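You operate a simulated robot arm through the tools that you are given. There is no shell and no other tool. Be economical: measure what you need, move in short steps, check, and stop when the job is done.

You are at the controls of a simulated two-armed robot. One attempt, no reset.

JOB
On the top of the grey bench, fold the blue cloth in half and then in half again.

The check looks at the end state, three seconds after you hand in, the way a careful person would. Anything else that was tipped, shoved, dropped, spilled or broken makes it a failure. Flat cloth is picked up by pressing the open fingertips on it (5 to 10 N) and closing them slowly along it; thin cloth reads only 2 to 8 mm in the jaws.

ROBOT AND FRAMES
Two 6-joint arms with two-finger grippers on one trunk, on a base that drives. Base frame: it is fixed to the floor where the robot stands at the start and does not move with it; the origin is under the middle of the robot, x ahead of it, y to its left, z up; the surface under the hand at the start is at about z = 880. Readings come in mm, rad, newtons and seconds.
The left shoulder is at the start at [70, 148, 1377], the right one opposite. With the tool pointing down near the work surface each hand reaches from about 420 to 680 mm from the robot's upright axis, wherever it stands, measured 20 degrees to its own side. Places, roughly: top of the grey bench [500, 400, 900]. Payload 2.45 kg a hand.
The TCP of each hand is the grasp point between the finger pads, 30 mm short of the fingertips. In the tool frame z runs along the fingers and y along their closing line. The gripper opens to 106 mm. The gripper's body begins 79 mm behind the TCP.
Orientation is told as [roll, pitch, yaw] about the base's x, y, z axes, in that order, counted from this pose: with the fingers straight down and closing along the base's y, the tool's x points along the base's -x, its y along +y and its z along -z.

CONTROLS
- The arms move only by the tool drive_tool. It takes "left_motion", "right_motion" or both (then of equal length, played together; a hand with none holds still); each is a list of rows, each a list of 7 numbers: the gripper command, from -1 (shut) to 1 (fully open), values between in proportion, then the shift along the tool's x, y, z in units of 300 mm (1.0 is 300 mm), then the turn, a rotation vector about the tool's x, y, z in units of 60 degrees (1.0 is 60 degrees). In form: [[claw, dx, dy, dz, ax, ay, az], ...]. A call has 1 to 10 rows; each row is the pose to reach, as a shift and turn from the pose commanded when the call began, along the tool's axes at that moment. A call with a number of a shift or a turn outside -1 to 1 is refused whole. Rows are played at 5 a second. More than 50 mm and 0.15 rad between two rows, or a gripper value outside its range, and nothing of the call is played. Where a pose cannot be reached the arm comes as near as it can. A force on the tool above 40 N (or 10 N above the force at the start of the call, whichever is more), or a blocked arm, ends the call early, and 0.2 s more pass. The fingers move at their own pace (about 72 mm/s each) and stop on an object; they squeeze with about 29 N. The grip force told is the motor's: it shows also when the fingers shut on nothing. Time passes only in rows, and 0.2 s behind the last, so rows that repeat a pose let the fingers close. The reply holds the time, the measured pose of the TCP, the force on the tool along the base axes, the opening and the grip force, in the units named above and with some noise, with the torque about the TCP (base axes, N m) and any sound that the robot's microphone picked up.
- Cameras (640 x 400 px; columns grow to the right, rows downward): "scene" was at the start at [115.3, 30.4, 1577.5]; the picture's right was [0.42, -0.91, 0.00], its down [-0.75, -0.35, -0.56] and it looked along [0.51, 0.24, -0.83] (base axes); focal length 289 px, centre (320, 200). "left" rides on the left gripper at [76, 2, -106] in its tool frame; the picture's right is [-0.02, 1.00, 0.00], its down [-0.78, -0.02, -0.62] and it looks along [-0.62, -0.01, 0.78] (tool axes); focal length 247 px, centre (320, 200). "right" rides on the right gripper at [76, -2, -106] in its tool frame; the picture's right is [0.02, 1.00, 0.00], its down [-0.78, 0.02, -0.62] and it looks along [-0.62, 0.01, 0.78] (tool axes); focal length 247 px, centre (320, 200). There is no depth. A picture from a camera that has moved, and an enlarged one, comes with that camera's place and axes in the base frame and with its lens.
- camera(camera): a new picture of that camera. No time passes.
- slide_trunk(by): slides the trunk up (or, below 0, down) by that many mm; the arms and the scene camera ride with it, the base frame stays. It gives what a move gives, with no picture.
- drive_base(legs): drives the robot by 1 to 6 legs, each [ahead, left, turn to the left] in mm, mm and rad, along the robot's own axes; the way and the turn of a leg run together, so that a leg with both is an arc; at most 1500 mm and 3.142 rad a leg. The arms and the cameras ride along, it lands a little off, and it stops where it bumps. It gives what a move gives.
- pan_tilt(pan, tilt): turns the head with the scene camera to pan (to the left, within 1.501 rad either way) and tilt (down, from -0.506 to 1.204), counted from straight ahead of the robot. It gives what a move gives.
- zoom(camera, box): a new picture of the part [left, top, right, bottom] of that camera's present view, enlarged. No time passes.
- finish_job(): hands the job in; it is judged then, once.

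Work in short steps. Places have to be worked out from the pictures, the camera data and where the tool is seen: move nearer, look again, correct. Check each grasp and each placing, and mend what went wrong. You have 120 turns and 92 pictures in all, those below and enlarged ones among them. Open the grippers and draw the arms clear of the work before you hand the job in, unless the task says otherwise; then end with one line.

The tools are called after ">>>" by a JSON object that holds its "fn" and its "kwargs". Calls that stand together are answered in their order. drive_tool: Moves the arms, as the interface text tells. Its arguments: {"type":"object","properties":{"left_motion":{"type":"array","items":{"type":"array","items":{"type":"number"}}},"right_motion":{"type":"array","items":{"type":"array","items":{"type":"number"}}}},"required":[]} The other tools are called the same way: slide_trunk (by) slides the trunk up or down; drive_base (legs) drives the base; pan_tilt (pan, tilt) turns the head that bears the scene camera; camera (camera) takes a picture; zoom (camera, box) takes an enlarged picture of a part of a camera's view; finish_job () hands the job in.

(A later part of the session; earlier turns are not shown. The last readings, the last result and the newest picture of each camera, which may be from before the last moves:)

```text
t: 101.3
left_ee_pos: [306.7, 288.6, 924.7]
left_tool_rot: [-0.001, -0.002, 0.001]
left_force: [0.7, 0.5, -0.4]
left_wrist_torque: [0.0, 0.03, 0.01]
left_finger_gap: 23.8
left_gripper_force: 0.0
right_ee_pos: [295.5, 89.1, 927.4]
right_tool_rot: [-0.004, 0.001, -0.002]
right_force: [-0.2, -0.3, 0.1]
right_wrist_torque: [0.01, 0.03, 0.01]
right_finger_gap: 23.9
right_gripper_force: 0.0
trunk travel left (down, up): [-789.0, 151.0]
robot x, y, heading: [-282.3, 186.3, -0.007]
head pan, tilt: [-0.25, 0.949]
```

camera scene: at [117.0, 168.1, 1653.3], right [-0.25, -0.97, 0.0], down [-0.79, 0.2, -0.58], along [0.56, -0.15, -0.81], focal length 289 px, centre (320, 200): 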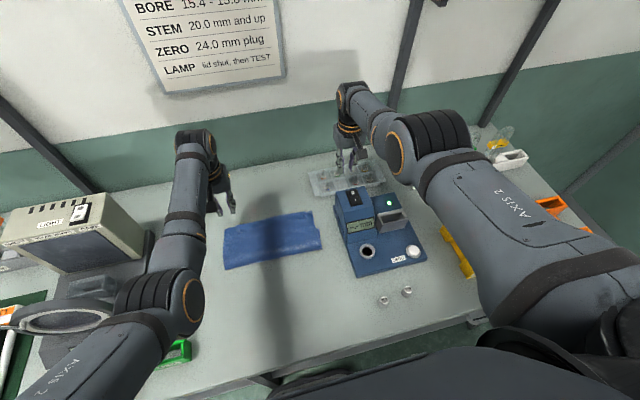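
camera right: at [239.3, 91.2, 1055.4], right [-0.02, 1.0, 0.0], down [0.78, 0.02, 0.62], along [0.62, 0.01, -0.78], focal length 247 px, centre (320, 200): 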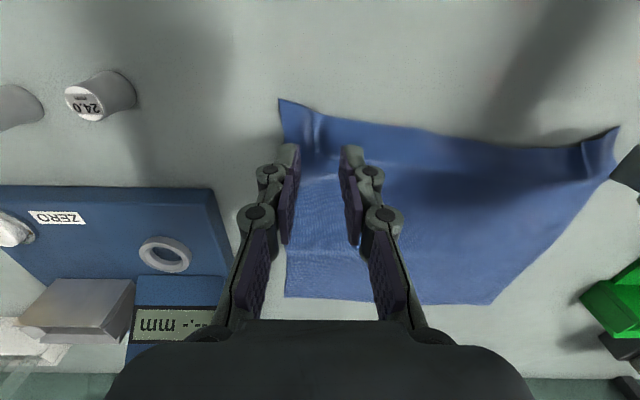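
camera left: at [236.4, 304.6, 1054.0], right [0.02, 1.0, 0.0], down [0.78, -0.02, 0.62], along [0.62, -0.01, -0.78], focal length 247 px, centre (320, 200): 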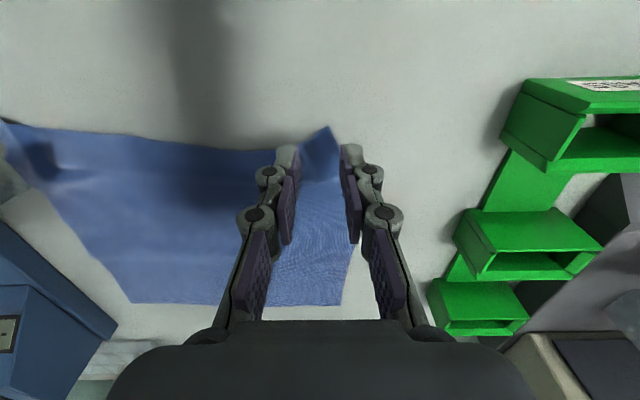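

Now I'll move both forward about 5 mm and go down to contact.

>>> {"fn": "drive_tool", "kwargs": {"left_motion": [[-0.55, -0.018, 0, 0.015, 0, 0, 0], [-0.55, -0.018, 0, 0.03, 0, 0, 0], [-0.55, -0.018, 0, 0.04, 0, 0, 0], [-0.55, -0.018, 0, 0.045, 0, 0, 0]], "right_motion": [[-0.55, -0.016, 0, 0.02, 0, 0, 0], [-0.55, -0.016, 0, 0.036, 0, 0, 0], [-0.55, -0.016, 0, 0.048, 0, 0, 0], [-0.55, -0.016, 0, 0.053, 0, 0, 0]]}}

>>> {"fn": "camera", "kwargs": {"camera": "left"}}

>>> {"fn": "camera", "kwargs": {"camera": "right"}}

```text
t: 102.3
left_ee_pos: [312.2, 288.1, 913.4]
left_tool_rot: [0.001, -0.003, 0.002]
left_force: [-0.1, 0.8, -0.7]
left_wrist_torque: [0.02, 0.02, 0.01]
left_finger_gap: 24.0
left_gripper_force: 0.1
right_ee_pos: [299.7, 91.1, 912.1]
right_tool_rot: [-0.004, -0.004, -0.002]
right_force: [0.1, -1.0, 3.0]
right_wrist_torque: [-0.02, 0.0, -0.01]
right_finger_gap: 23.9
right_gripper_force: 0.0
trunk travel left (down, up): [-789.0, 151.0]
robot x, y, heading: [-279.8, 186.1, -0.008]
head pan, tilt: [-0.25, 0.949]
```

```text
27 pictures are left
camera left: at [234.7, 288.4, 1019.5], right [0.02, 1.0, 0.0], down [0.78, -0.02, 0.62], along [0.62, -0.01, -0.78], focal length 247 px, centre (320, 200)
```

left: 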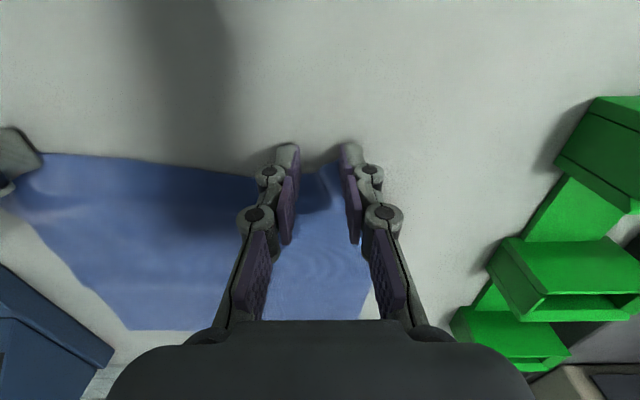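

```text
26 pictures are left
camera right: at [222.4, 89.7, 1016.1], right [-0.02, 1.0, 0.0], down [0.78, 0.02, 0.62], along [0.62, 0.01, -0.78], focal length 247 px, centre (320, 200)
```

right: 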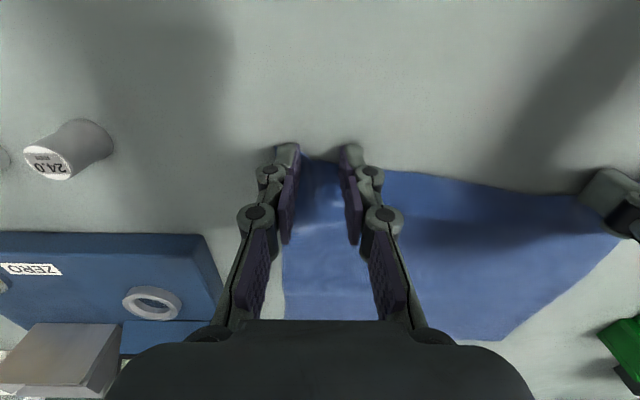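

The left outer finger is off the cloth because the corner sits nearer y≈300. I'll lift slightly, shift left 10 mm inward and 6 mm forward, shift right 4 mm forward, and press.

>>> {"fn": "drive_tool", "kwargs": {"left_motion": [[-0.55, 0, -0.02, -0.03, 0, 0, 0], [-0.55, -0.02, -0.035, -0.03, 0, 0, 0], [-0.55, -0.02, -0.035, -0.005, 0, 0, 0], [-0.55, -0.02, -0.035, 0.008, 0, 0, 0], [-0.55, -0.02, -0.035, 0.012, 0, 0, 0]], "right_motion": [[-0.55, 0, 0.005, -0.03, 0, 0, 0], [-0.55, -0.013, 0.01, -0.03, 0, 0, 0], [-0.55, -0.013, 0.01, -0.005, 0, 0, 0], [-0.55, -0.013, 0.01, 0.0, 0, 0, 0], [-0.55, -0.013, 0.01, 0.002, 0, 0, 0]]}}

>>> {"fn": "zoom", "kwargs": {"camera": "left", "box": [220, 100, 420, 225]}}

```text
t: 103.5
left_ee_pos: [317.0, 277.7, 911.8]
left_tool_rot: [0.001, -0.01, 0.0]
left_force: [-0.5, 1.5, 10.9]
left_wrist_torque: [0.15, -0.06, 0.0]
left_finger_gap: 24.2
left_gripper_force: 0.1
right_ee_pos: [304.1, 94.0, 911.0]
right_tool_rot: [-0.003, -0.005, -0.004]
right_force: [0.6, -0.8, 2.6]
right_wrist_torque: [-0.01, -0.02, -0.02]
right_finger_gap: 23.8
right_gripper_force: 0.0
trunk travel left (down, up): [-789.0, 151.0]
robot x, y, heading: [-283.8, 184.8, -0.012]
head pan, tilt: [-0.25, 0.949]
```

```text
3.20 times, centred on (320, 162) of left
camera zoom: at [240.0, 277.9, 1017.2], right [0.02, 1.0, 0.0], down [0.78, -0.02, 0.63], along [0.63, -0.01, -0.78], focal length 790 px, centre (320, 320)
```

zoom: 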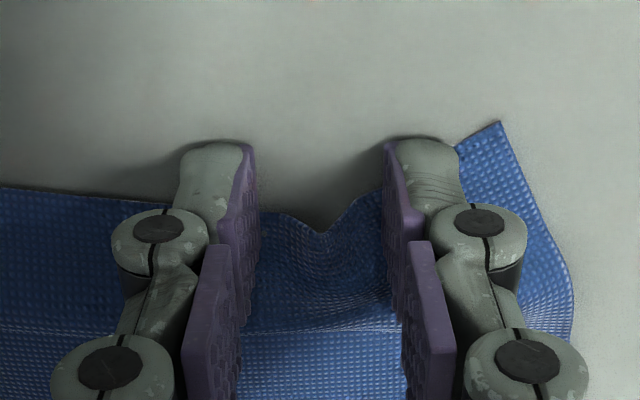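

Both left fingers are on the rim now. I'll press the right 1 mm more and close both.

>>> {"fn": "drive_tool", "kwargs": {"left_motion": [[-0.55, 0, 0, 0, 0, 0, 0], [-0.64, 0, 0, 0, 0, 0, 0], [-0.73, 0, 0, 0, 0, 0, 0], [-0.82, 0, 0, 0, 0, 0, 0], [-0.91, 0, 0, 0, 0, 0, 0], [-1, 0, 0, 0, 0, 0, 0], [-1, 0, 0, 0, 0, 0, 0], [-1, 0, 0, 0, 0, 0, 0]], "right_motion": [[-0.55, 0, 0, 0.004, 0, 0, 0], [-0.64, 0, 0, 0.004, 0, 0, 0], [-0.73, 0, 0, 0.004, 0, 0, 0], [-0.82, 0, 0, 0.004, 0, 0, 0], [-0.91, 0, 0, 0.004, 0, 0, 0], [-1, 0, 0, 0.004, 0, 0, 0], [-1, 0, 0, 0.004, 0, 0, 0], [-1, 0, 0, 0.004, 0, 0, 0]]}}

>>> {"fn": "drive_tool", "kwargs": {"left_motion": [[-1, 0, 0, -0.05, 0, 0, 0], [-1, 0, 0.02, -0.1, 0, 0, 0], [-1, 0, 0.03, -0.15, 0, 0, 0]], "right_motion": [[-1, 0, 0, -0.05, 0, 0, 0], [-1, 0, -0.01, -0.1, 0, 0, 0], [-1, 0, -0.01, -0.15, 0, 0, 0]]}}

>>> {"fn": "camera", "kwargs": {"camera": "left"}}

>>> {"fn": "camera", "kwargs": {"camera": "right"}}

```text
t: 105.3
left_ee_pos: [316.2, 278.3, 910.4]
left_tool_rot: [0.0, -0.004, 0.0]
left_force: [0.7, 0.4, 8.6]
left_wrist_torque: [0.04, -0.1, 0.01]
left_finger_gap: 2.6
left_gripper_force: 34.5
right_ee_pos: [302.7, 94.8, 909.6]
right_tool_rot: [-0.003, -0.004, -0.004]
right_force: [1.2, 0.5, 3.3]
right_wrist_torque: [0.01, 0.0, -0.01]
right_finger_gap: 0.8
right_gripper_force: 23.7
trunk travel left (down, up): [-789.0, 151.0]
robot x, y, heading: [-281.1, 188.3, -0.009]
head pan, tilt: [-0.25, 0.949]
```

```text
t: 106.1
left_ee_pos: [317.5, 287.4, 954.6]
left_tool_rot: [-0.003, -0.001, 0.001]
left_force: [-0.4, -9.0, -1.0]
left_wrist_torque: [-0.28, 0.0, -0.1]
left_finger_gap: 1.9
left_gripper_force: 32.1
right_ee_pos: [303.2, 92.3, 955.1]
right_tool_rot: [-0.002, -0.002, -0.003]
right_force: [0.1, 9.8, 1.0]
right_wrist_torque: [0.3, 0.0, 0.08]
right_finger_gap: 1.5
right_gripper_force: 26.4
trunk travel left (down, up): [-789.0, 151.0]
robot x, y, heading: [-281.9, 188.8, -0.008]
head pan, tilt: [-0.25, 0.949]
```

```text
24 pictures are left
camera left: at [241.0, 287.1, 1060.8], right [0.02, 1.0, 0.0], down [0.78, -0.02, 0.62], along [0.62, -0.01, -0.78], focal length 247 px, centre (320, 200)
```

left: 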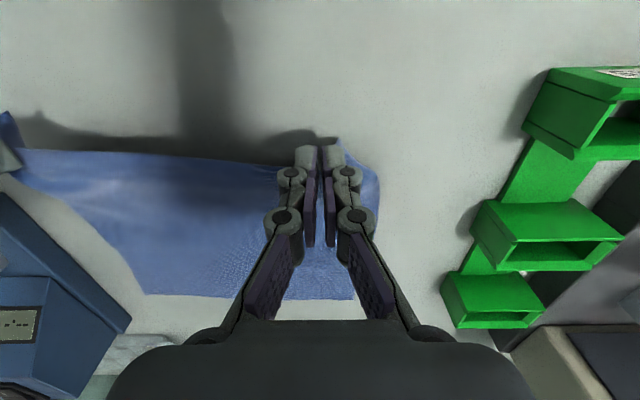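

```text
23 pictures are left
camera right: at [227.2, 90.2, 1059.4], right [-0.02, 1.0, 0.0], down [0.78, 0.02, 0.62], along [0.62, 0.01, -0.78], focal length 247 px, centre (320, 200)
```

right: 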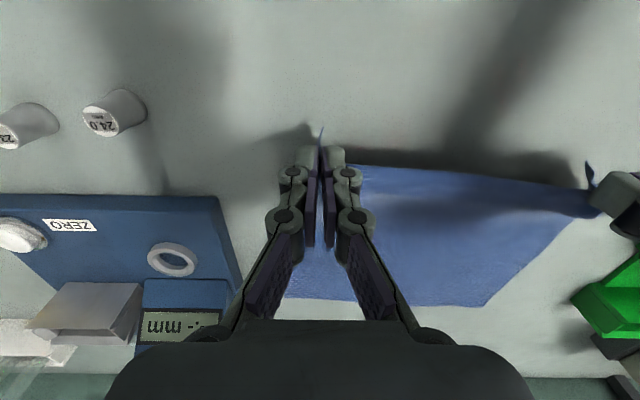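

Both rims are held with the edge taut (~9 N opposed). I'll raise 20 mm and drive forward 190 mm, then check where the far edge is.

>>> {"fn": "slide_trunk", "kwargs": {"by": 20}}

>>> {"fn": "drive_base", "kwargs": {"legs": [[100, 0, 0], [90, 0, 0]]}}

>>> {"fn": "camera", "kwargs": {"camera": "left"}}

>>> {"fn": "camera", "kwargs": {"camera": "right"}}

```text
t: 106.8
left_ee_pos: [318.4, 287.7, 973.6]
left_tool_rot: [-0.001, -0.001, 0.0]
left_force: [-1.0, -11.6, -1.0]
left_wrist_torque: [-0.37, 0.02, -0.08]
left_finger_gap: 2.1
left_gripper_force: 29.1
right_ee_pos: [303.6, 91.2, 974.5]
right_tool_rot: [-0.003, -0.001, -0.002]
right_force: [1.4, 11.8, 0.3]
right_wrist_torque: [0.32, -0.01, 0.1]
right_finger_gap: 1.7
right_gripper_force: 28.7
trunk travel left (down, up): [-809.0, 131.0]
robot x, y, heading: [-287.0, 186.3, -0.004]
head pan, tilt: [-0.25, 0.949]
```

```text
t: 108.6
left_ee_pos: [507.5, 285.3, 974.0]
left_tool_rot: [0.0, -0.003, 0.003]
left_force: [-0.1, -12.5, -0.4]
left_wrist_torque: [-0.3, 0.03, -0.05]
left_finger_gap: 1.4
left_gripper_force: 28.9
right_ee_pos: [493.6, 89.4, 974.5]
right_tool_rot: [-0.005, -0.005, -0.004]
right_force: [1.2, 11.7, -0.1]
right_wrist_torque: [0.29, -0.04, 0.13]
right_finger_gap: 2.3
right_gripper_force: 29.8
trunk travel left (down, up): [-809.0, 131.0]
robot x, y, heading: [-91.1, 185.3, -0.009]
head pan, tilt: [-0.25, 0.949]
```

```text
22 pictures are left
camera left: at [430.7, 286.1, 1081.0], right [0.02, 1.0, 0.0], down [0.78, -0.02, 0.62], along [0.62, -0.01, -0.78], focal length 247 px, centre (320, 200)
```

left: 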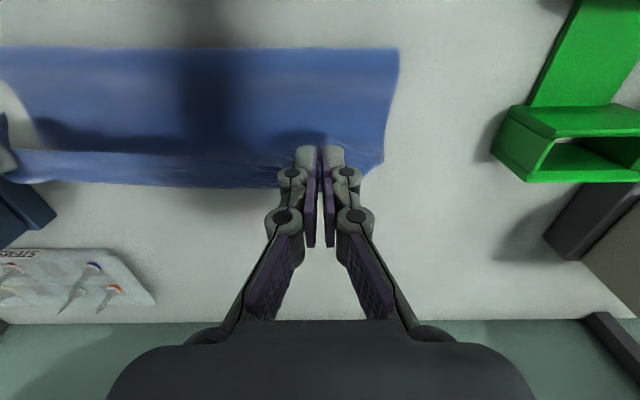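

```text
21 pictures are left
camera right: at [417.0, 88.3, 1079.8], right [-0.02, 1.0, 0.0], down [0.78, 0.02, 0.62], along [0.62, 0.01, -0.78], focal length 247 px, centre (320, 200)
```

right: 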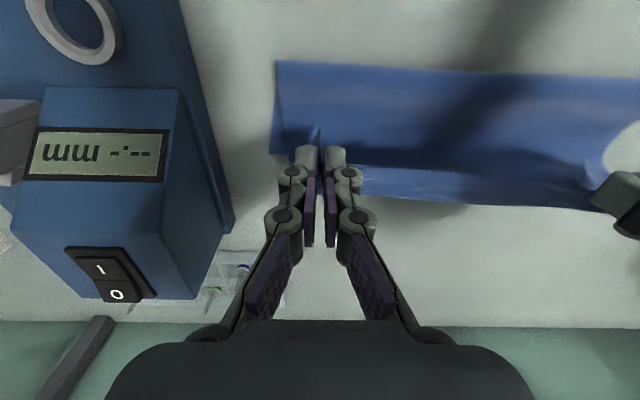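

The lower layer's far edge seems to be near x≈546 on the left and 524 on the right. I'll lower with the trunk, move left to x≈531 and right to x≈510, then recheck.

>>> {"fn": "drive_tool", "kwargs": {"left_motion": [[-1, -0.03, 0, 0.03, 0, 0, 0], [-1, -0.06, 0, 0.08, 0, 0, 0], [-1, -0.08, 0, 0.13, 0, 0, 0]], "right_motion": [[-1, -0.02, 0, 0.03, 0, 0, 0], [-1, -0.04, 0, 0.08, 0, 0, 0], [-1, -0.055, 0, 0.13, 0, 0, 0]]}}

>>> {"fn": "zoom", "kwargs": {"camera": "left", "box": [100, 0, 420, 200]}}

>>> {"fn": "zoom", "kwargs": {"camera": "right", "box": [200, 0, 520, 200]}}

```text
t: 109.4
left_ee_pos: [533.9, 284.6, 934.8]
left_tool_rot: [-0.003, 0.001, 0.002]
left_force: [-0.7, -9.4, -0.3]
left_wrist_torque: [-0.3, 0.05, -0.08]
left_finger_gap: 2.3
left_gripper_force: 31.4
right_ee_pos: [512.3, 90.4, 934.0]
right_tool_rot: [-0.004, -0.003, -0.003]
right_force: [1.3, 9.2, -1.7]
right_wrist_torque: [0.28, 0.01, 0.07]
right_finger_gap: 3.0
right_gripper_force: 31.3
trunk travel left (down, up): [-809.0, 131.0]
robot x, y, heading: [-90.0, 186.8, -0.008]
head pan, tilt: [-0.25, 0.949]
```

```text
2.00 times, centred on (260, 100) of left
camera zoom: at [457.0, 285.1, 1041.0], right [0.02, 1.0, 0.0], down [0.78, -0.02, 0.62], along [0.62, -0.01, -0.78], focal length 494 px, centre (440, 400)
```

zoom: 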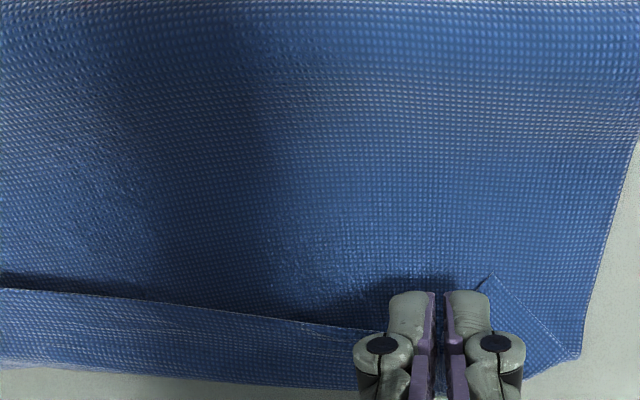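

```text
2.00 times, centred on (360, 100) of right
camera zoom: at [436.0, 88.4, 1038.9], right [-0.02, 1.0, 0.0], down [0.78, 0.02, 0.62], along [0.62, 0.01, -0.78], focal length 494 px, centre (240, 400)
```

zoom: 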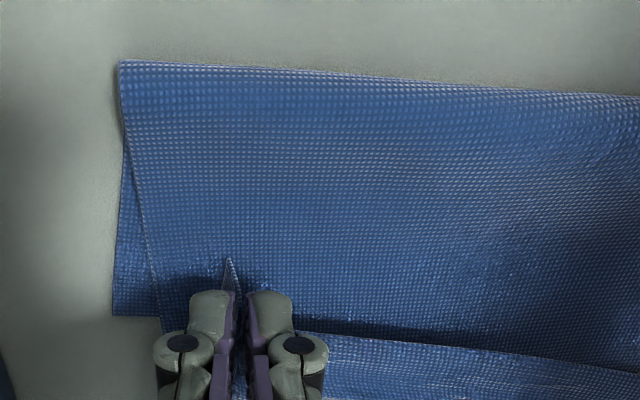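

The held edge lines up with the lower far edge (right corner at x≈524, y≈45). I'll lower straight down, release, and lift clear.

>>> {"fn": "drive_tool", "kwargs": {"left_motion": [[-1, 0, 0.01, 0.03, 0, 0, 0], [-1, 0, 0.01, 0.06, 0, 0, 0], [-1, 0, 0.01, 0.068, 0, 0, 0], [-0.85, 0, 0.01, 0.068, 0, 0, 0], [-0.7, 0, 0.01, 0.066, 0, 0, 0], [-0.6, 0, 0.01, 0.066, 0, 0, 0], [-0.6, 0, 0.01, 0.03, 0, 0, 0], [-0.6, 0, 0.01, -0.05, 0, 0, 0], [-0.6, 0, 0.01, -0.15, 0, 0, 0]], "right_motion": [[-1, 0, -0.01, 0.03, 0, 0, 0], [-1, 0, -0.01, 0.06, 0, 0, 0], [-1, 0, -0.01, 0.068, 0, 0, 0], [-0.85, 0, -0.01, 0.068, 0, 0, 0], [-0.7, 0, -0.01, 0.066, 0, 0, 0], [-0.6, 0, -0.01, 0.066, 0, 0, 0], [-0.6, 0, -0.01, 0.03, 0, 0, 0], [-0.6, 0, -0.01, -0.05, 0, 0, 0], [-0.6, 0, -0.01, -0.15, 0, 0, 0]]}}

>>> {"fn": "drive_base", "kwargs": {"legs": [[-130, 0, 0]]}}

>>> {"fn": "camera", "kwargs": {"camera": "right"}}

>>> {"fn": "camera", "kwargs": {"camera": "left"}}

```text
t: 111.4
left_ee_pos: [532.2, 291.4, 979.1]
left_tool_rot: [0.001, -0.001, 0.002]
left_force: [-0.7, 0.4, -0.1]
left_wrist_torque: [0.03, -0.03, -0.02]
left_finger_gap: 21.3
left_gripper_force: 0.1
right_ee_pos: [508.4, 86.8, 982.5]
right_tool_rot: [-0.003, -0.001, -0.004]
right_force: [0.0, -0.1, 0.8]
right_wrist_torque: [0.03, -0.04, -0.01]
right_finger_gap: 21.1
right_gripper_force: 0.0
trunk travel left (down, up): [-809.0, 131.0]
robot x, y, heading: [-92.0, 184.5, -0.008]
head pan, tilt: [-0.25, 0.949]
```

```text
t: 112.7
left_ee_pos: [405.3, 291.2, 978.5]
left_tool_rot: [0.0, -0.001, 0.001]
left_force: [-0.7, 0.1, -0.5]
left_wrist_torque: [0.0, 0.05, 0.0]
left_finger_gap: 21.3
left_gripper_force: 0.1
right_ee_pos: [383.8, 88.3, 981.4]
right_tool_rot: [-0.004, -0.001, -0.003]
right_force: [0.4, 0.8, 0.3]
right_wrist_torque: [-0.03, 0.02, -0.01]
right_finger_gap: 21.2
right_gripper_force: 0.1
trunk travel left (down, up): [-809.0, 131.0]
robot x, y, heading: [-222.9, 190.3, -0.011]
head pan, tilt: [-0.25, 0.949]
```

```text
18 pictures are left
camera right: at [306.8, 87.3, 1085.6], right [-0.02, 1.0, 0.0], down [0.78, 0.02, 0.62], along [0.62, 0.01, -0.78], focal length 247 px, centre (320, 200)
```

right: 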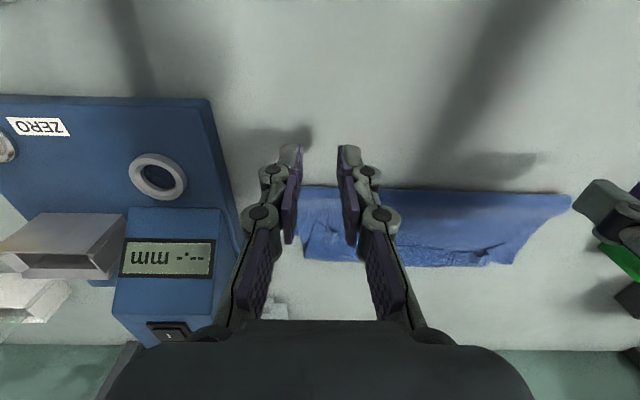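

```text
17 pictures are left
camera left: at [329.0, 291.4, 1084.6], right [0.02, 1.0, 0.0], down [0.78, -0.02, 0.62], along [0.62, -0.01, -0.78], focal length 247 px, centre (320, 200)
```

left: 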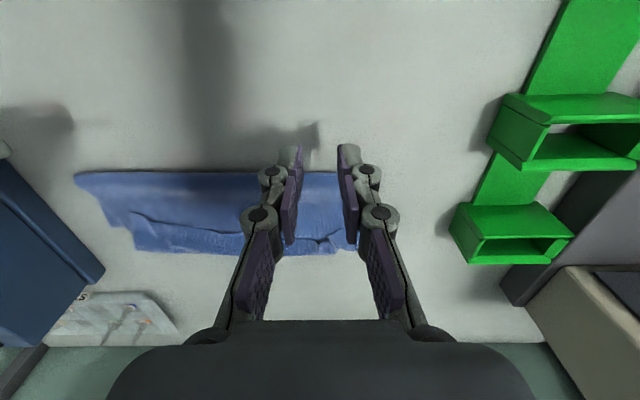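

The middle bulged forward: the top crease is at x≈577 and the hem is even wider, so edge-over folding doesn't suit this gripper. New plan: unfold, then pinch the midline at both sides with the jaws turned 90°, lift so both halves hang together, and lay them down as one. First I'll re-grip at the same two places.

>>> {"fn": "drive_base", "kwargs": {"legs": [[130, 0, 0]]}}

>>> {"fn": "drive_tool", "kwargs": {"left_motion": [[-0.6, 0, 0, 0.08, 0, 0, 0], [-0.6, 0, 0, 0.16, 0, 0, 0], [-0.6, 0, 0, 0.2, 0, 0, 0], [-0.6, 0, 0, 0.213, 0, 0, 0]], "right_motion": [[-0.6, 0, 0, 0.08, 0, 0, 0], [-0.6, 0, 0, 0.16, 0, 0, 0], [-0.6, 0, 0, 0.21, 0, 0, 0], [-0.6, 0, 0, 0.224, 0, 0, 0]]}}

```text
t: 114.0
left_ee_pos: [531.3, 290.5, 981.1]
left_tool_rot: [0.0, -0.002, 0.001]
left_force: [-0.4, -1.4, 0.7]
left_wrist_torque: [0.0, -0.05, -0.01]
left_finger_gap: 21.2
left_gripper_force: 0.1
right_ee_pos: [509.1, 86.7, 983.3]
right_tool_rot: [-0.003, -0.003, -0.003]
right_force: [0.6, 0.2, -0.2]
right_wrist_torque: [-0.01, 0.0, 0.01]
right_finger_gap: 21.4
right_gripper_force: 0.0
trunk travel left (down, up): [-809.0, 131.0]
robot x, y, heading: [-91.1, 187.3, -0.008]
head pan, tilt: [-0.25, 0.949]
```

```text
t: 115.0
left_ee_pos: [533.6, 290.8, 914.7]
left_tool_rot: [0.001, -0.002, 0.003]
left_force: [-0.2, -0.3, -0.5]
left_wrist_torque: [0.01, -0.03, -0.02]
left_finger_gap: 21.2
left_gripper_force: 0.1
right_ee_pos: [509.8, 86.4, 914.7]
right_tool_rot: [-0.003, -0.003, -0.003]
right_force: [-0.3, 1.0, -0.4]
right_wrist_torque: [0.0, 0.0, -0.01]
right_finger_gap: 21.3
right_gripper_force: 0.0
trunk travel left (down, up): [-809.0, 131.0]
robot x, y, heading: [-90.4, 182.7, -0.009]
head pan, tilt: [-0.25, 0.949]
```

I'll press about 2.5 mm further and close at the old pinch ridges.

>>> {"fn": "drive_tool", "kwargs": {"left_motion": [[-0.6, 0, 0, 0.006, 0, 0, 0], [-0.6, 0, 0, 0.01, 0, 0, 0], [-0.7, 0, 0, 0.01, 0, 0, 0], [-0.78, 0, 0, 0.01, 0, 0, 0], [-0.86, 0, 0, 0.01, 0, 0, 0], [-0.94, 0, 0, 0.01, 0, 0, 0], [-1, 0, 0, 0.01, 0, 0, 0], [-1, 0, 0, 0.01, 0, 0, 0], [-1, 0, 0, -0.1, 0, 0, 0], [-1, 0, 0, -0.2, 0, 0, 0]], "right_motion": [[-0.6, 0, 0, 0.006, 0, 0, 0], [-0.6, 0, 0, 0.01, 0, 0, 0], [-0.7, 0, 0, 0.01, 0, 0, 0], [-0.78, 0, 0, 0.01, 0, 0, 0], [-0.86, 0, 0, 0.01, 0, 0, 0], [-0.94, 0, 0, 0.01, 0, 0, 0], [-1, 0, 0, 0.01, 0, 0, 0], [-1, 0, 0, 0.01, 0, 0, 0], [-1, 0, 0, -0.1, 0, 0, 0], [-1, 0, 0, -0.2, 0, 0, 0]]}}

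>>> {"fn": "drive_base", "kwargs": {"legs": [[-120, 0, 0]]}}

>>> {"fn": "camera", "kwargs": {"camera": "left"}}

```text
t: 117.2
left_ee_pos: [530.0, 290.2, 973.8]
left_tool_rot: [0.002, -0.002, 0.003]
left_force: [-0.7, 0.2, 0.0]
left_wrist_torque: [0.02, -0.02, 0.0]
left_finger_gap: 0.0
left_gripper_force: 28.3
right_ee_pos: [509.3, 84.8, 974.9]
right_tool_rot: [-0.003, -0.004, -0.005]
right_force: [0.1, -0.1, 0.2]
right_wrist_torque: [0.0, -0.02, -0.02]
right_finger_gap: 2.9
right_gripper_force: 26.7
trunk travel left (down, up): [-809.0, 131.0]
robot x, y, heading: [-94.4, 183.3, -0.01]
head pan, tilt: [-0.25, 0.949]
```

```text
t: 118.4
left_ee_pos: [413.2, 291.7, 972.5]
left_tool_rot: [0.001, 0.001, 0.003]
left_force: [0.4, 0.2, -1.1]
left_wrist_torque: [-0.02, 0.01, -0.01]
left_finger_gap: 0.0
left_gripper_force: 28.9
right_ee_pos: [391.6, 87.1, 972.7]
right_tool_rot: [-0.004, -0.003, 0.0]
right_force: [0.5, 0.5, -1.0]
right_wrist_torque: [-0.02, 0.02, 0.03]
right_finger_gap: 2.7
right_gripper_force: 26.8
trunk travel left (down, up): [-809.0, 131.0]
robot x, y, heading: [-210.5, 189.4, -0.009]
head pan, tilt: [-0.25, 0.949]
```

```text
16 pictures are left
camera left: at [336.2, 292.0, 1079.4], right [0.02, 1.0, 0.0], down [0.78, -0.01, 0.62], along [0.62, -0.01, -0.78], focal length 247 px, centre (320, 200)
```

left: 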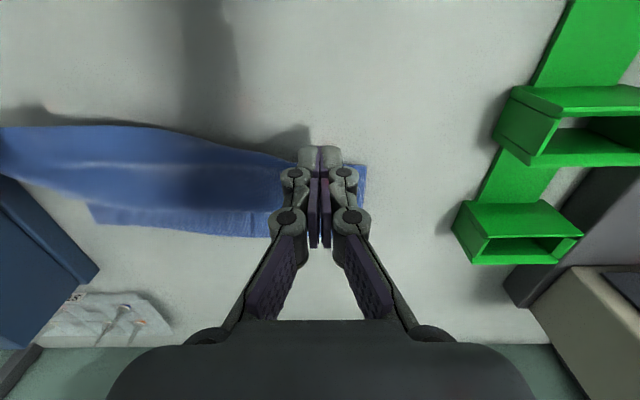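

The left hand missed (gap 0) but the right holds and is unfolding its side. I'll continue with the right to lay that corner out, open the left, and look.

>>> {"fn": "drive_base", "kwargs": {"legs": [[-88, 0, 0]]}}

>>> {"fn": "drive_tool", "kwargs": {"left_motion": [[-0.55, 0, 0, 0, 0, 0, 0], [-0.55, 0, 0, 0, 0, 0, 0], [-0.55, 0, 0, 0, 0, 0, 0], [-0.55, 0, 0, 0, 0, 0, 0], [-0.55, 0, 0, 0, 0, 0, 0], [-0.55, 0, 0, 0, 0, 0, 0], [-0.55, 0, 0, 0, 0, 0, 0]], "right_motion": [[-1, 0, 0, 0.1, 0, 0, 0], [-1, 0, 0, 0.2, 0, 0, 0], [-0.85, 0, 0, 0.2, 0, 0, 0], [-0.7, 0, 0, 0.2, 0, 0, 0], [-0.55, 0, 0, 0.2, 0, 0, 0], [-0.55, 0, 0, 0.1, 0, 0, 0], [-0.55, 0, 0, 0.0, 0, 0, 0]]}}

>>> {"fn": "pan_tilt", "kwargs": {"pan": 0.0, "tilt": 0.75}}

>>> {"fn": "zoom", "kwargs": {"camera": "scene", "box": [200, 100, 440, 250]}}

```text
t: 119.5
left_ee_pos: [326.4, 293.2, 972.0]
left_tool_rot: [0.0, 0.001, 0.004]
left_force: [0.0, 0.5, -0.2]
left_wrist_torque: [-0.02, 0.03, 0.0]
left_finger_gap: 0.0
left_gripper_force: 28.7
right_ee_pos: [305.7, 88.6, 972.2]
right_tool_rot: [-0.003, 0.0, -0.001]
right_force: [0.5, 0.7, -1.8]
right_wrist_torque: [0.01, 0.0, 0.01]
right_finger_gap: 0.7
right_gripper_force: 25.7
trunk travel left (down, up): [-809.0, 131.0]
robot x, y, heading: [-299.0, 187.6, -0.006]
head pan, tilt: [-0.25, 0.949]
```

```text
t: 121.1
left_ee_pos: [324.4, 291.3, 974.6]
left_tool_rot: [-0.002, -0.002, 0.004]
left_force: [0.6, 0.4, -0.5]
left_wrist_torque: [0.0, -0.03, -0.02]
left_finger_gap: 23.5
left_gripper_force: 0.1
right_ee_pos: [304.0, 86.8, 974.4]
right_tool_rot: [-0.004, -0.002, -0.001]
right_force: [0.2, -1.2, 0.0]
right_wrist_torque: [0.01, 0.01, -0.03]
right_finger_gap: 24.0
right_gripper_force: 0.1
trunk travel left (down, up): [-809.0, 131.0]
robot x, y, heading: [-299.3, 186.7, -0.005]
head pan, tilt: [-0.25, 0.949]
```

```text
t: 121.9
left_ee_pos: [325.9, 292.9, 974.6]
left_tool_rot: [0.0, -0.002, 0.003]
left_force: [0.5, 0.2, 0.6]
left_wrist_torque: [0.01, -0.02, 0.02]
left_finger_gap: 23.8
left_gripper_force: 0.0
right_ee_pos: [305.0, 87.4, 973.8]
right_tool_rot: [-0.004, -0.002, 0.001]
right_force: [-0.3, -0.1, 0.1]
right_wrist_torque: [-0.01, 0.01, -0.01]
right_finger_gap: 23.9
right_gripper_force: 0.0
trunk travel left (down, up): [-809.0, 131.0]
robot x, y, heading: [-300.4, 187.5, -0.004]
head pan, tilt: [0.0, 0.75]
```

```text
2.67 times, centred on (320, 175) of scene
camera zoom: at [-165.6, 186.6, 1553.8], right [-0.01, -1.0, 0.0], down [-0.68, 0.0, -0.73], along [0.73, -0.01, -0.68], focal length 771 px, centre (320, 267)
```

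zoom: 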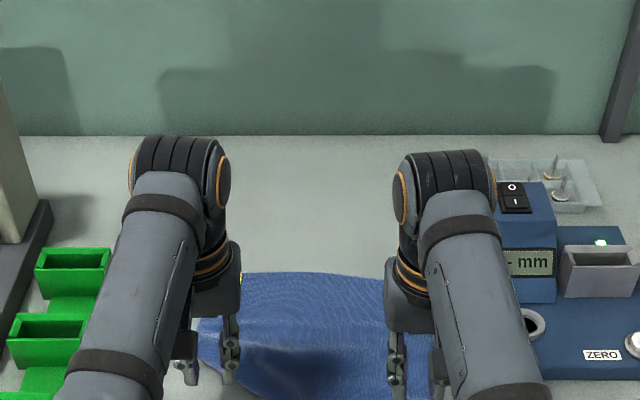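

The arms block that view, so I'll use the left wrist camera.

>>> {"fn": "camera", "kwargs": {"camera": "left"}}

```text
14 pictures are left
camera left: at [247.5, 292.6, 1080.1], right [0.02, 1.0, 0.0], down [0.78, -0.01, 0.62], along [0.62, -0.01, -0.78], focal length 247 px, centre (320, 200)
```

left: 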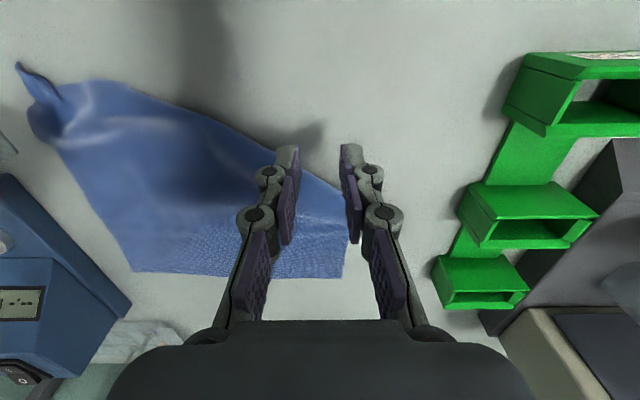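

The near-right corner is laid out, but the near-left corner is still folded over along a diagonal. I'll use the right camera to see where its tip lies.

>>> {"fn": "zoom", "kwargs": {"camera": "right", "box": [240, 80, 640, 330]}}

```text
1.60 times, centred on (440, 205) of right
camera zoom: at [227.7, 86.0, 1077.9], right [-0.02, 1.0, 0.0], down [0.78, 0.02, 0.62], along [0.62, 0.01, -0.78], focal length 395 px, centre (128, 192)
```

zoom: 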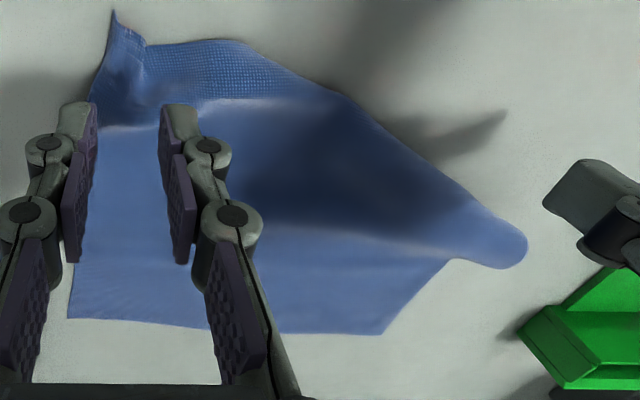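

I'll spend one zoom on the area where the left corner should lie.

>>> {"fn": "zoom", "kwargs": {"camera": "left", "box": [140, 140, 380, 290]}}

```text
2.67 times, centred on (260, 215) of left
camera zoom: at [247.5, 292.6, 1080.1], right [0.02, 1.0, 0.0], down [0.78, -0.01, 0.62], along [0.62, -0.01, -0.78], focal length 659 px, centre (480, 160)
```

zoom: 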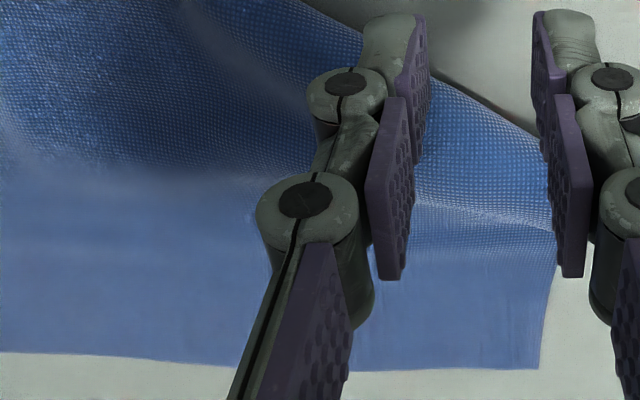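

No flap edge shows on top, so the left corner is tucked under its rounded lobe. I'll grip the lobe with the left hand at about (386,284) and draw it back to unroll it.

>>> {"fn": "drive_base", "kwargs": {"legs": [[62, 0, 0]]}}

>>> {"fn": "drive_tool", "kwargs": {"left_motion": [[-0.55, 0, -0.03, 0.08, 0, 0, 0], [-0.55, 0, -0.03, 0.16, 0, 0, 0], [-0.55, 0, -0.03, 0.19, 0, 0, 0], [-0.55, 0, -0.03, 0.205, 0, 0, 0]]}}

```text
t: 122.8
left_ee_pos: [383.4, 291.5, 976.8]
left_tool_rot: [0.0, -0.006, 0.005]
left_force: [-0.6, 1.1, 0.5]
left_wrist_torque: [-0.03, -0.05, 0.0]
left_finger_gap: 23.7
left_gripper_force: 0.1
right_ee_pos: [363.1, 86.4, 975.9]
right_tool_rot: [-0.003, -0.007, -0.003]
right_force: [-0.6, -0.2, 0.4]
right_wrist_torque: [0.01, -0.04, 0.0]
right_finger_gap: 24.1
right_gripper_force: 0.0
trunk travel left (down, up): [-809.0, 131.0]
robot x, y, heading: [-234.2, 188.1, -0.006]
head pan, tilt: [0.0, 0.75]
```

```text
t: 123.8
left_ee_pos: [385.6, 283.4, 913.8]
left_tool_rot: [0.0, -0.003, 0.002]
left_force: [-0.8, 0.5, 0.4]
left_wrist_torque: [-0.01, 0.03, 0.04]
left_finger_gap: 23.7
left_gripper_force: 0.0
right_ee_pos: [365.8, 87.5, 974.4]
right_tool_rot: [-0.003, -0.004, -0.003]
right_force: [-0.6, 0.4, -0.1]
right_wrist_torque: [0.02, -0.02, 0.01]
right_finger_gap: 23.8
right_gripper_force: 0.0
trunk travel left (down, up): [-809.0, 131.0]
robot x, y, heading: [-235.1, 189.3, -0.006]
head pan, tilt: [0.0, 0.75]
```

>>> {"fn": "drive_tool", "kwargs": {"left_motion": [[-0.55, 0, 0, 0.006, 0, 0, 0], [-0.55, 0, 0, 0.011, 0, 0, 0], [-0.65, 0, 0, 0.011, 0, 0, 0], [-0.73, 0, 0, 0.011, 0, 0, 0], [-0.81, 0, 0, 0.011, 0, 0, 0], [-0.9, 0, 0, 0.011, 0, 0, 0], [-1, 0, 0, 0.011, 0, 0, 0], [-1, 0, 0, 0.011, 0, 0, 0], [-1, 0, 0, -0.06, 0, 0, 0], [-1, 0, 0, -0.12, 0, 0, 0]]}}

>>> {"fn": "drive_base", "kwargs": {"legs": [[-75, 0, 0]]}}

>>> {"fn": "camera", "kwargs": {"camera": "left"}}

```text
t: 126.0
left_ee_pos: [385.6, 285.4, 948.8]
left_tool_rot: [0.002, -0.002, 0.002]
left_force: [0.6, 0.5, -0.8]
left_wrist_torque: [0.0, 0.02, -0.01]
left_finger_gap: 6.2
left_gripper_force: 36.3
right_ee_pos: [365.2, 87.6, 973.6]
right_tool_rot: [-0.004, -0.004, -0.001]
right_force: [0.0, 0.3, 0.4]
right_wrist_torque: [-0.02, -0.03, 0.04]
right_finger_gap: 23.8
right_gripper_force: 0.0
trunk travel left (down, up): [-809.0, 131.0]
robot x, y, heading: [-239.6, 184.3, -0.006]
head pan, tilt: [0.0, 0.75]
```

```text
t: 127.1
left_ee_pos: [313.5, 285.0, 945.8]
left_tool_rot: [0.001, 0.002, 0.004]
left_force: [0.5, 0.7, -1.6]
left_wrist_torque: [0.03, 0.04, -0.01]
left_finger_gap: 5.6
left_gripper_force: 28.3
right_ee_pos: [294.7, 87.8, 972.2]
right_tool_rot: [-0.003, -0.001, -0.001]
right_force: [-0.5, 0.1, -0.6]
right_wrist_torque: [0.01, 0.0, 0.02]
right_finger_gap: 23.9
right_gripper_force: 0.0
trunk travel left (down, up): [-809.0, 131.0]
robot x, y, heading: [-310.1, 191.4, -0.005]
head pan, tilt: [0.0, 0.75]
```

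```text
11 pictures are left
camera left: at [236.0, 285.2, 1052.5], right [0.02, 1.0, 0.0], down [0.78, -0.01, 0.62], along [0.62, -0.01, -0.78], focal length 247 px, centre (320, 200)
```

left: 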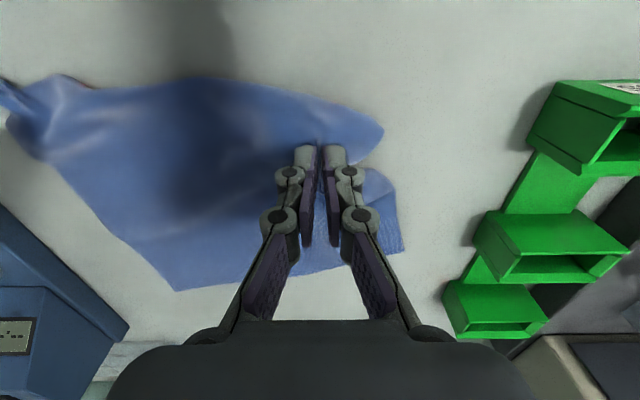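

That grip took several layers and only dragged the cloth. I'll release and use a different reset: the far edge is intact, about (513,102) to (442,367), so I'll pick up its two corners, hang the cloth to let it fall open, and lay it flat again.

>>> {"fn": "drive_tool", "kwargs": {"left_motion": [[-0.7, 0, 0, 0.05, 0, 0, 0], [-0.55, 0, 0, 0.05, 0, 0, 0], [-0.55, 0, 0, -0.03, 0, 0, 0], [-0.55, 0, 0, -0.1, 0, 0, 0]]}}

>>> {"fn": "drive_base", "kwargs": {"legs": [[200, 27, 0]]}}

>>> {"fn": "drive_tool", "kwargs": {"left_motion": [[-0.55, 0.1, 0.04, 0, 0, 0, 0], [-0.55, 0.18, 0.08, 0, 0, 0, 0], [-0.55, 0.24, 0.09, 0, 0, 0, 0], [-0.55, 0.24, 0.09, 0, 0, 0, 0]]}}

>>> {"fn": "camera", "kwargs": {"camera": "left"}}

>>> {"fn": "camera", "kwargs": {"camera": "right"}}

```text
t: 128.1
left_ee_pos: [310.7, 285.3, 977.7]
left_tool_rot: [0.002, 0.0, 0.003]
left_force: [-0.8, -0.1, 0.2]
left_wrist_torque: [0.01, 0.01, -0.04]
left_finger_gap: 23.7
left_gripper_force: 0.0
right_ee_pos: [291.7, 86.1, 973.1]
right_tool_rot: [-0.006, -0.001, -0.002]
right_force: [1.1, -0.3, 0.0]
right_wrist_torque: [0.01, 0.04, -0.02]
right_finger_gap: 23.8
right_gripper_force: 0.1
trunk travel left (down, up): [-809.0, 131.0]
robot x, y, heading: [-316.1, 184.2, -0.008]
head pan, tilt: [0.0, 0.75]
```

```text
t: 129.7
left_ee_pos: [508.2, 310.0, 977.9]
left_tool_rot: [0.003, -0.004, 0.003]
left_force: [0.2, 0.5, -0.3]
left_wrist_torque: [0.0, 0.0, 0.02]
left_finger_gap: 23.8
left_gripper_force: 0.0
right_ee_pos: [487.4, 111.7, 973.8]
right_tool_rot: [-0.003, -0.004, -0.002]
right_force: [0.2, -0.7, -1.0]
right_wrist_torque: [0.01, 0.01, -0.02]
right_finger_gap: 23.5
right_gripper_force: 0.1
trunk travel left (down, up): [-809.0, 131.0]
robot x, y, heading: [-115.9, 214.6, -0.006]
head pan, tilt: [0.0, 0.75]
```

```text
t: 130.7
left_ee_pos: [436.3, 337.7, 976.9]
left_tool_rot: [0.002, -0.001, 0.004]
left_force: [-0.1, 0.4, -0.4]
left_wrist_torque: [0.03, 0.0, -0.03]
left_finger_gap: 23.9
left_gripper_force: 0.1
right_ee_pos: [489.7, 111.9, 974.2]
right_tool_rot: [-0.005, -0.001, -0.001]
right_force: [-0.2, -0.1, 0.2]
right_wrist_torque: [-0.04, -0.01, 0.01]
right_finger_gap: 23.5
right_gripper_force: 0.1
trunk travel left (down, up): [-809.0, 131.0]
robot x, y, heading: [-115.3, 211.2, -0.008]
head pan, tilt: [0.0, 0.75]
```

```text
10 pictures are left
camera left: at [359.1, 337.2, 1083.2], right [0.02, 1.0, 0.0], down [0.78, -0.01, 0.62], along [0.62, -0.01, -0.78], focal length 247 px, centre (320, 200)
```

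left: 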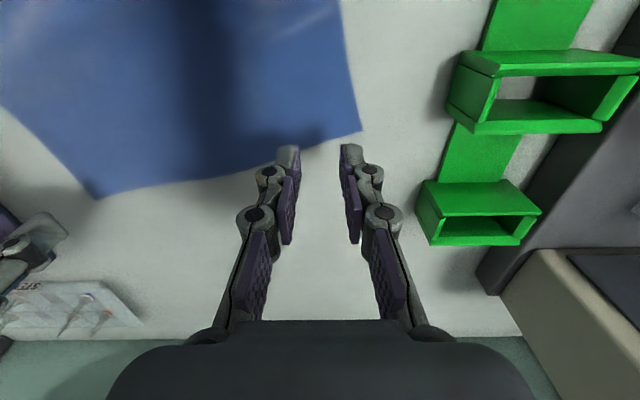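

```text
9 pictures are left
camera right: at [412.4, 111.0, 1078.3], right [-0.02, 1.0, 0.0], down [0.78, 0.02, 0.62], along [0.62, 0.01, -0.78], focal length 247 px, centre (320, 200)
```

right: 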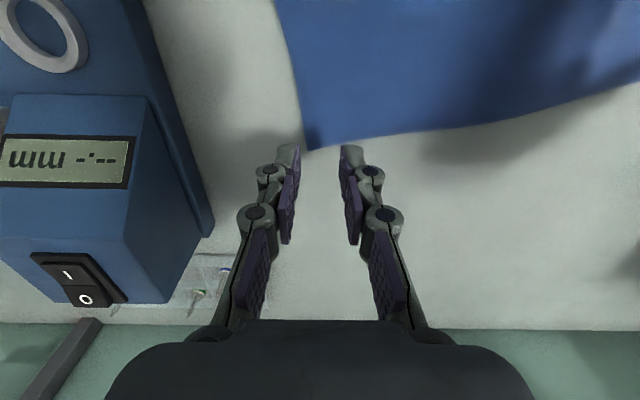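

The far corners are confirmed at (443,370) and (514,100). I'll grip at (437,338) and (494,126), going down to contact.

>>> {"fn": "drive_tool", "kwargs": {"left_motion": [[-0.55, 0, 0, 0.08, 0, 0, 0], [-0.55, 0, 0, 0.16, 0, 0, 0], [-0.55, 0, 0, 0.2, 0, 0, 0], [-0.55, 0, 0, 0.214, 0, 0, 0]], "right_motion": [[-0.55, -0.015, 0.045, 0.06, 0, 0, 0], [-0.55, -0.015, 0.045, 0.14, 0, 0, 0], [-0.55, -0.015, 0.045, 0.19, 0, 0, 0], [-0.55, -0.015, 0.045, 0.204, 0, 0, 0]]}}

>>> {"fn": "drive_tool", "kwargs": {"left_motion": [[-0.55, 0, 0, 0.004, 0, 0, 0], [-0.55, 0, 0, 0.007, 0, 0, 0]], "right_motion": [[-0.55, 0, 0, 0.004, 0, 0, 0], [-0.55, 0, 0, 0.007, 0, 0, 0]]}}

```text
t: 131.7
left_ee_pos: [438.2, 337.1, 913.7]
left_tool_rot: [-0.001, -0.003, 0.003]
left_force: [-0.9, -0.4, -0.2]
left_wrist_torque: [0.01, -0.01, 0.0]
left_finger_gap: 24.1
left_gripper_force: 0.0
right_ee_pos: [496.1, 126.9, 911.0]
right_tool_rot: [-0.002, -0.003, -0.003]
right_force: [-1.2, 0.0, 0.6]
right_wrist_torque: [0.02, 0.0, -0.04]
right_finger_gap: 23.9
right_gripper_force: 0.3
trunk travel left (down, up): [-809.0, 131.0]
robot x, y, heading: [-113.9, 215.7, -0.007]
head pan, tilt: [0.0, 0.75]
```

```text
t: 132.3
left_ee_pos: [438.1, 337.3, 912.3]
left_tool_rot: [0.002, -0.004, 0.005]
left_force: [-0.1, -0.2, 0.6]
left_wrist_torque: [0.02, 0.01, 0.01]
left_finger_gap: 23.8
left_gripper_force: 0.1
right_ee_pos: [495.0, 126.3, 910.9]
right_tool_rot: [-0.003, -0.006, -0.003]
right_force: [1.8, -1.1, 7.7]
right_wrist_torque: [-0.01, -0.02, 0.0]
right_finger_gap: 23.7
right_gripper_force: 0.0
trunk travel left (down, up): [-809.0, 131.0]
robot x, y, heading: [-109.0, 209.9, -0.005]
head pan, tilt: [0.0, 0.75]
```

The right has 7.7 N. I'll press the left another 2 mm, close both, and lift a little.

>>> {"fn": "drive_tool", "kwargs": {"left_motion": [[-0.55, 0, 0, 0.004, 0, 0, 0], [-0.55, 0, 0, 0.007, 0, 0, 0], [-0.64, 0, 0, 0.007, 0, 0, 0], [-0.73, 0, 0, 0.007, 0, 0, 0], [-0.82, 0, 0, 0.007, 0, 0, 0], [-0.91, 0, 0, 0.007, 0, 0, 0], [-1, 0, 0, 0.007, 0, 0, 0], [-1, 0, 0, 0.007, 0, 0, 0], [-1, 0, 0, 0.007, 0, 0, 0]], "right_motion": [[-0.55, 0, 0, 0, 0, 0, 0], [-0.55, 0, 0, 0, 0, 0, 0], [-0.64, 0, 0, 0, 0, 0, 0], [-0.73, 0, 0, 0, 0, 0, 0], [-0.82, 0, 0, 0, 0, 0, 0], [-0.91, 0, 0, 0, 0, 0, 0], [-1, 0, 0, 0, 0, 0, 0], [-1, 0, 0, 0, 0, 0, 0], [-1, 0, 0, 0, 0, 0, 0]]}}

>>> {"fn": "drive_tool", "kwargs": {"left_motion": [[-1, -0.02, 0, -0.1, 0, 0, 0], [-1, -0.08, 0, -0.2, 0, 0, 0], [-1, -0.14, 0, -0.3, 0, 0, 0], [-1, -0.18, 0, -0.36, 0, 0, 0]], "right_motion": [[-1, 0, 0, -0.1, 0, 0, 0], [-1, 0, 0, -0.2, 0, 0, 0], [-1, 0, 0, -0.3, 0, 0, 0], [-1, 0, 0, -0.36, 0, 0, 0]]}}

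```text
t: 134.3
left_ee_pos: [436.7, 337.0, 908.7]
left_tool_rot: [-0.001, -0.004, 0.005]
left_force: [-0.9, 1.2, 7.8]
left_wrist_torque: [0.05, 0.05, 0.02]
left_finger_gap: 0.0
left_gripper_force: 28.5
right_ee_pos: [492.9, 126.3, 911.5]
right_tool_rot: [-0.004, -0.003, -0.002]
right_force: [-0.1, 2.2, 1.3]
right_wrist_torque: [0.0, 0.05, -0.02]
right_finger_gap: 4.4
right_gripper_force: 26.4
trunk travel left (down, up): [-809.0, 131.0]
robot x, y, heading: [-114.7, 211.7, -0.007]
head pan, tilt: [0.0, 0.75]
```

```text
t: 135.3
left_ee_pos: [491.4, 336.8, 1018.8]
left_tool_rot: [0.003, -0.001, 0.003]
left_force: [-0.8, -0.1, 0.2]
left_wrist_torque: [-0.01, -0.03, 0.0]
left_finger_gap: 0.3
left_gripper_force: 28.6
right_ee_pos: [494.1, 127.9, 1018.6]
right_tool_rot: [-0.001, -0.001, -0.001]
right_force: [0.6, -0.3, -0.9]
right_wrist_torque: [0.0, 0.01, 0.0]
right_finger_gap: 2.8
right_gripper_force: 26.9
trunk travel left (down, up): [-809.0, 131.0]
robot x, y, heading: [-113.5, 210.7, -0.007]
head pan, tilt: [0.0, 0.75]
```

The left slipped (gap 0) while the right holds. I'll put the right back down still gripping, and move the left back over its corner to look.

>>> {"fn": "drive_tool", "kwargs": {"left_motion": [[-0.3, 0.06, 0, 0.04, 0, 0, 0], [-0.2, 0.12, 0, 0.08, 0, 0, 0], [-0.2, 0.18, 0, 0.12, 0, 0, 0], [-0.2, 0.18, 0, 0.2, 0, 0, 0]], "right_motion": [[-1, 0, 0, 0.08, 0, 0, 0], [-1, 0, 0, 0.16, 0, 0, 0], [-1, 0, 0, 0.24, 0, 0, 0], [-1, 0, 0, 0.32, 0, 0, 0]]}}

>>> {"fn": "camera", "kwargs": {"camera": "left"}}

```text
t: 136.3
left_ee_pos: [438.8, 336.1, 955.3]
left_tool_rot: [0.0, -0.001, 0.003]
left_force: [0.2, 0.1, -0.4]
left_wrist_torque: [0.0, -0.01, 0.01]
left_finger_gap: 42.5
left_gripper_force: 0.1
right_ee_pos: [494.9, 127.4, 920.3]
right_tool_rot: [-0.003, -0.001, -0.003]
right_force: [0.5, 0.8, -1.2]
right_wrist_torque: [-0.03, 0.03, 0.01]
right_finger_gap: 4.8
right_gripper_force: 29.6
trunk travel left (down, up): [-809.0, 131.0]
robot x, y, heading: [-114.4, 211.6, -0.008]
head pan, tilt: [0.0, 0.75]
```

```text
8 pictures are left
camera left: at [361.5, 336.6, 1061.8], right [0.02, 1.0, 0.0], down [0.78, -0.01, 0.62], along [0.62, -0.01, -0.78], focal length 247 px, centre (320, 200)
```

left: 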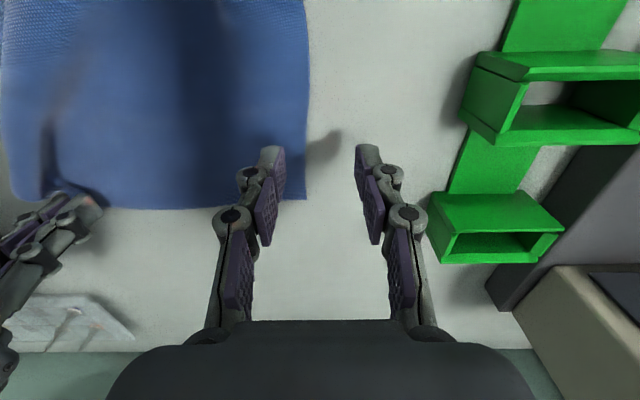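

Lifting the right side straightened the cloth, and its far edge is square to me again. I'll release the right, back off and take one overview.

>>> {"fn": "drive_tool", "kwargs": {"left_motion": [[-0.2, 0, 0, -0.1, 0, 0, 0], [-0.2, 0, 0, -0.15, 0, 0, 0], [-0.2, 0, 0, -0.15, 0, 0, 0], [-0.2, 0, 0, -0.15, 0, 0, 0], [-0.2, 0, 0, -0.15, 0, 0, 0], [-0.2, 0, 0, -0.15, 0, 0, 0]], "right_motion": [[-1, 0, 0, 0.02, 0, 0, 0], [-0.8, 0, 0, 0.02, 0, 0, 0], [-0.6, 0, 0, 0.02, 0, 0, 0], [-0.55, 0, 0, -0.05, 0, 0, 0], [-0.55, 0, 0, -0.17, 0, 0, 0], [-0.55, 0, 0, -0.28, 0, 0, 0]]}}

>>> {"fn": "drive_base", "kwargs": {"legs": [[-170, -100, 0]]}}

>>> {"fn": "camera", "kwargs": {"camera": "left"}}

```text
t: 137.7
left_ee_pos: [438.4, 335.7, 1001.3]
left_tool_rot: [0.001, -0.001, 0.002]
left_force: [0.2, 0.7, -0.1]
left_wrist_torque: [-0.03, 0.0, 0.02]
left_finger_gap: 42.3
left_gripper_force: 0.0
right_ee_pos: [494.1, 126.9, 1005.9]
right_tool_rot: [-0.003, -0.001, -0.001]
right_force: [-1.1, 0.4, 0.7]
right_wrist_torque: [-0.02, -0.03, 0.0]
right_finger_gap: 23.8
right_gripper_force: 0.1
trunk travel left (down, up): [-809.0, 131.0]
robot x, y, heading: [-115.1, 211.5, -0.01]
head pan, tilt: [0.0, 0.75]
```

```text
t: 139.3
left_ee_pos: [267.0, 239.6, 999.8]
left_tool_rot: [-0.001, 0.0, 0.006]
left_force: [-0.2, 0.3, -0.4]
left_wrist_torque: [-0.01, 0.01, 0.0]
left_finger_gap: 42.3
left_gripper_force: 0.0
right_ee_pos: [324.4, 29.2, 1005.2]
right_tool_rot: [-0.006, 0.0, 0.002]
right_force: [0.1, 1.2, 0.4]
right_wrist_torque: [-0.02, 0.03, -0.01]
right_finger_gap: 23.7
right_gripper_force: 0.1
trunk travel left (down, up): [-809.0, 131.0]
robot x, y, heading: [-285.0, 112.4, -0.004]
head pan, tilt: [0.0, 0.75]
```

```text
7 pictures are left
camera left: at [189.8, 239.6, 1106.4], right [0.02, 1.0, 0.0], down [0.78, -0.01, 0.62], along [0.62, -0.01, -0.78], focal length 247 px, centre (320, 200)
```

left: 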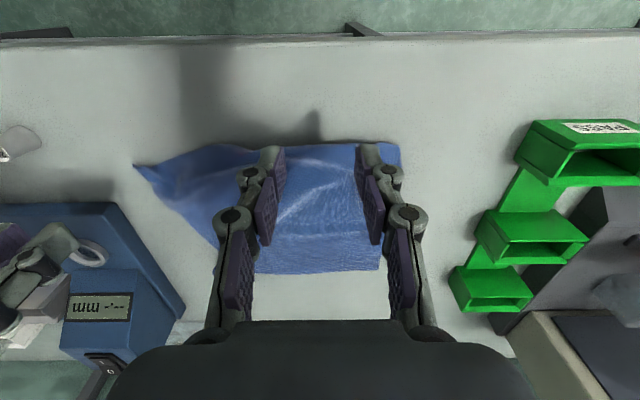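

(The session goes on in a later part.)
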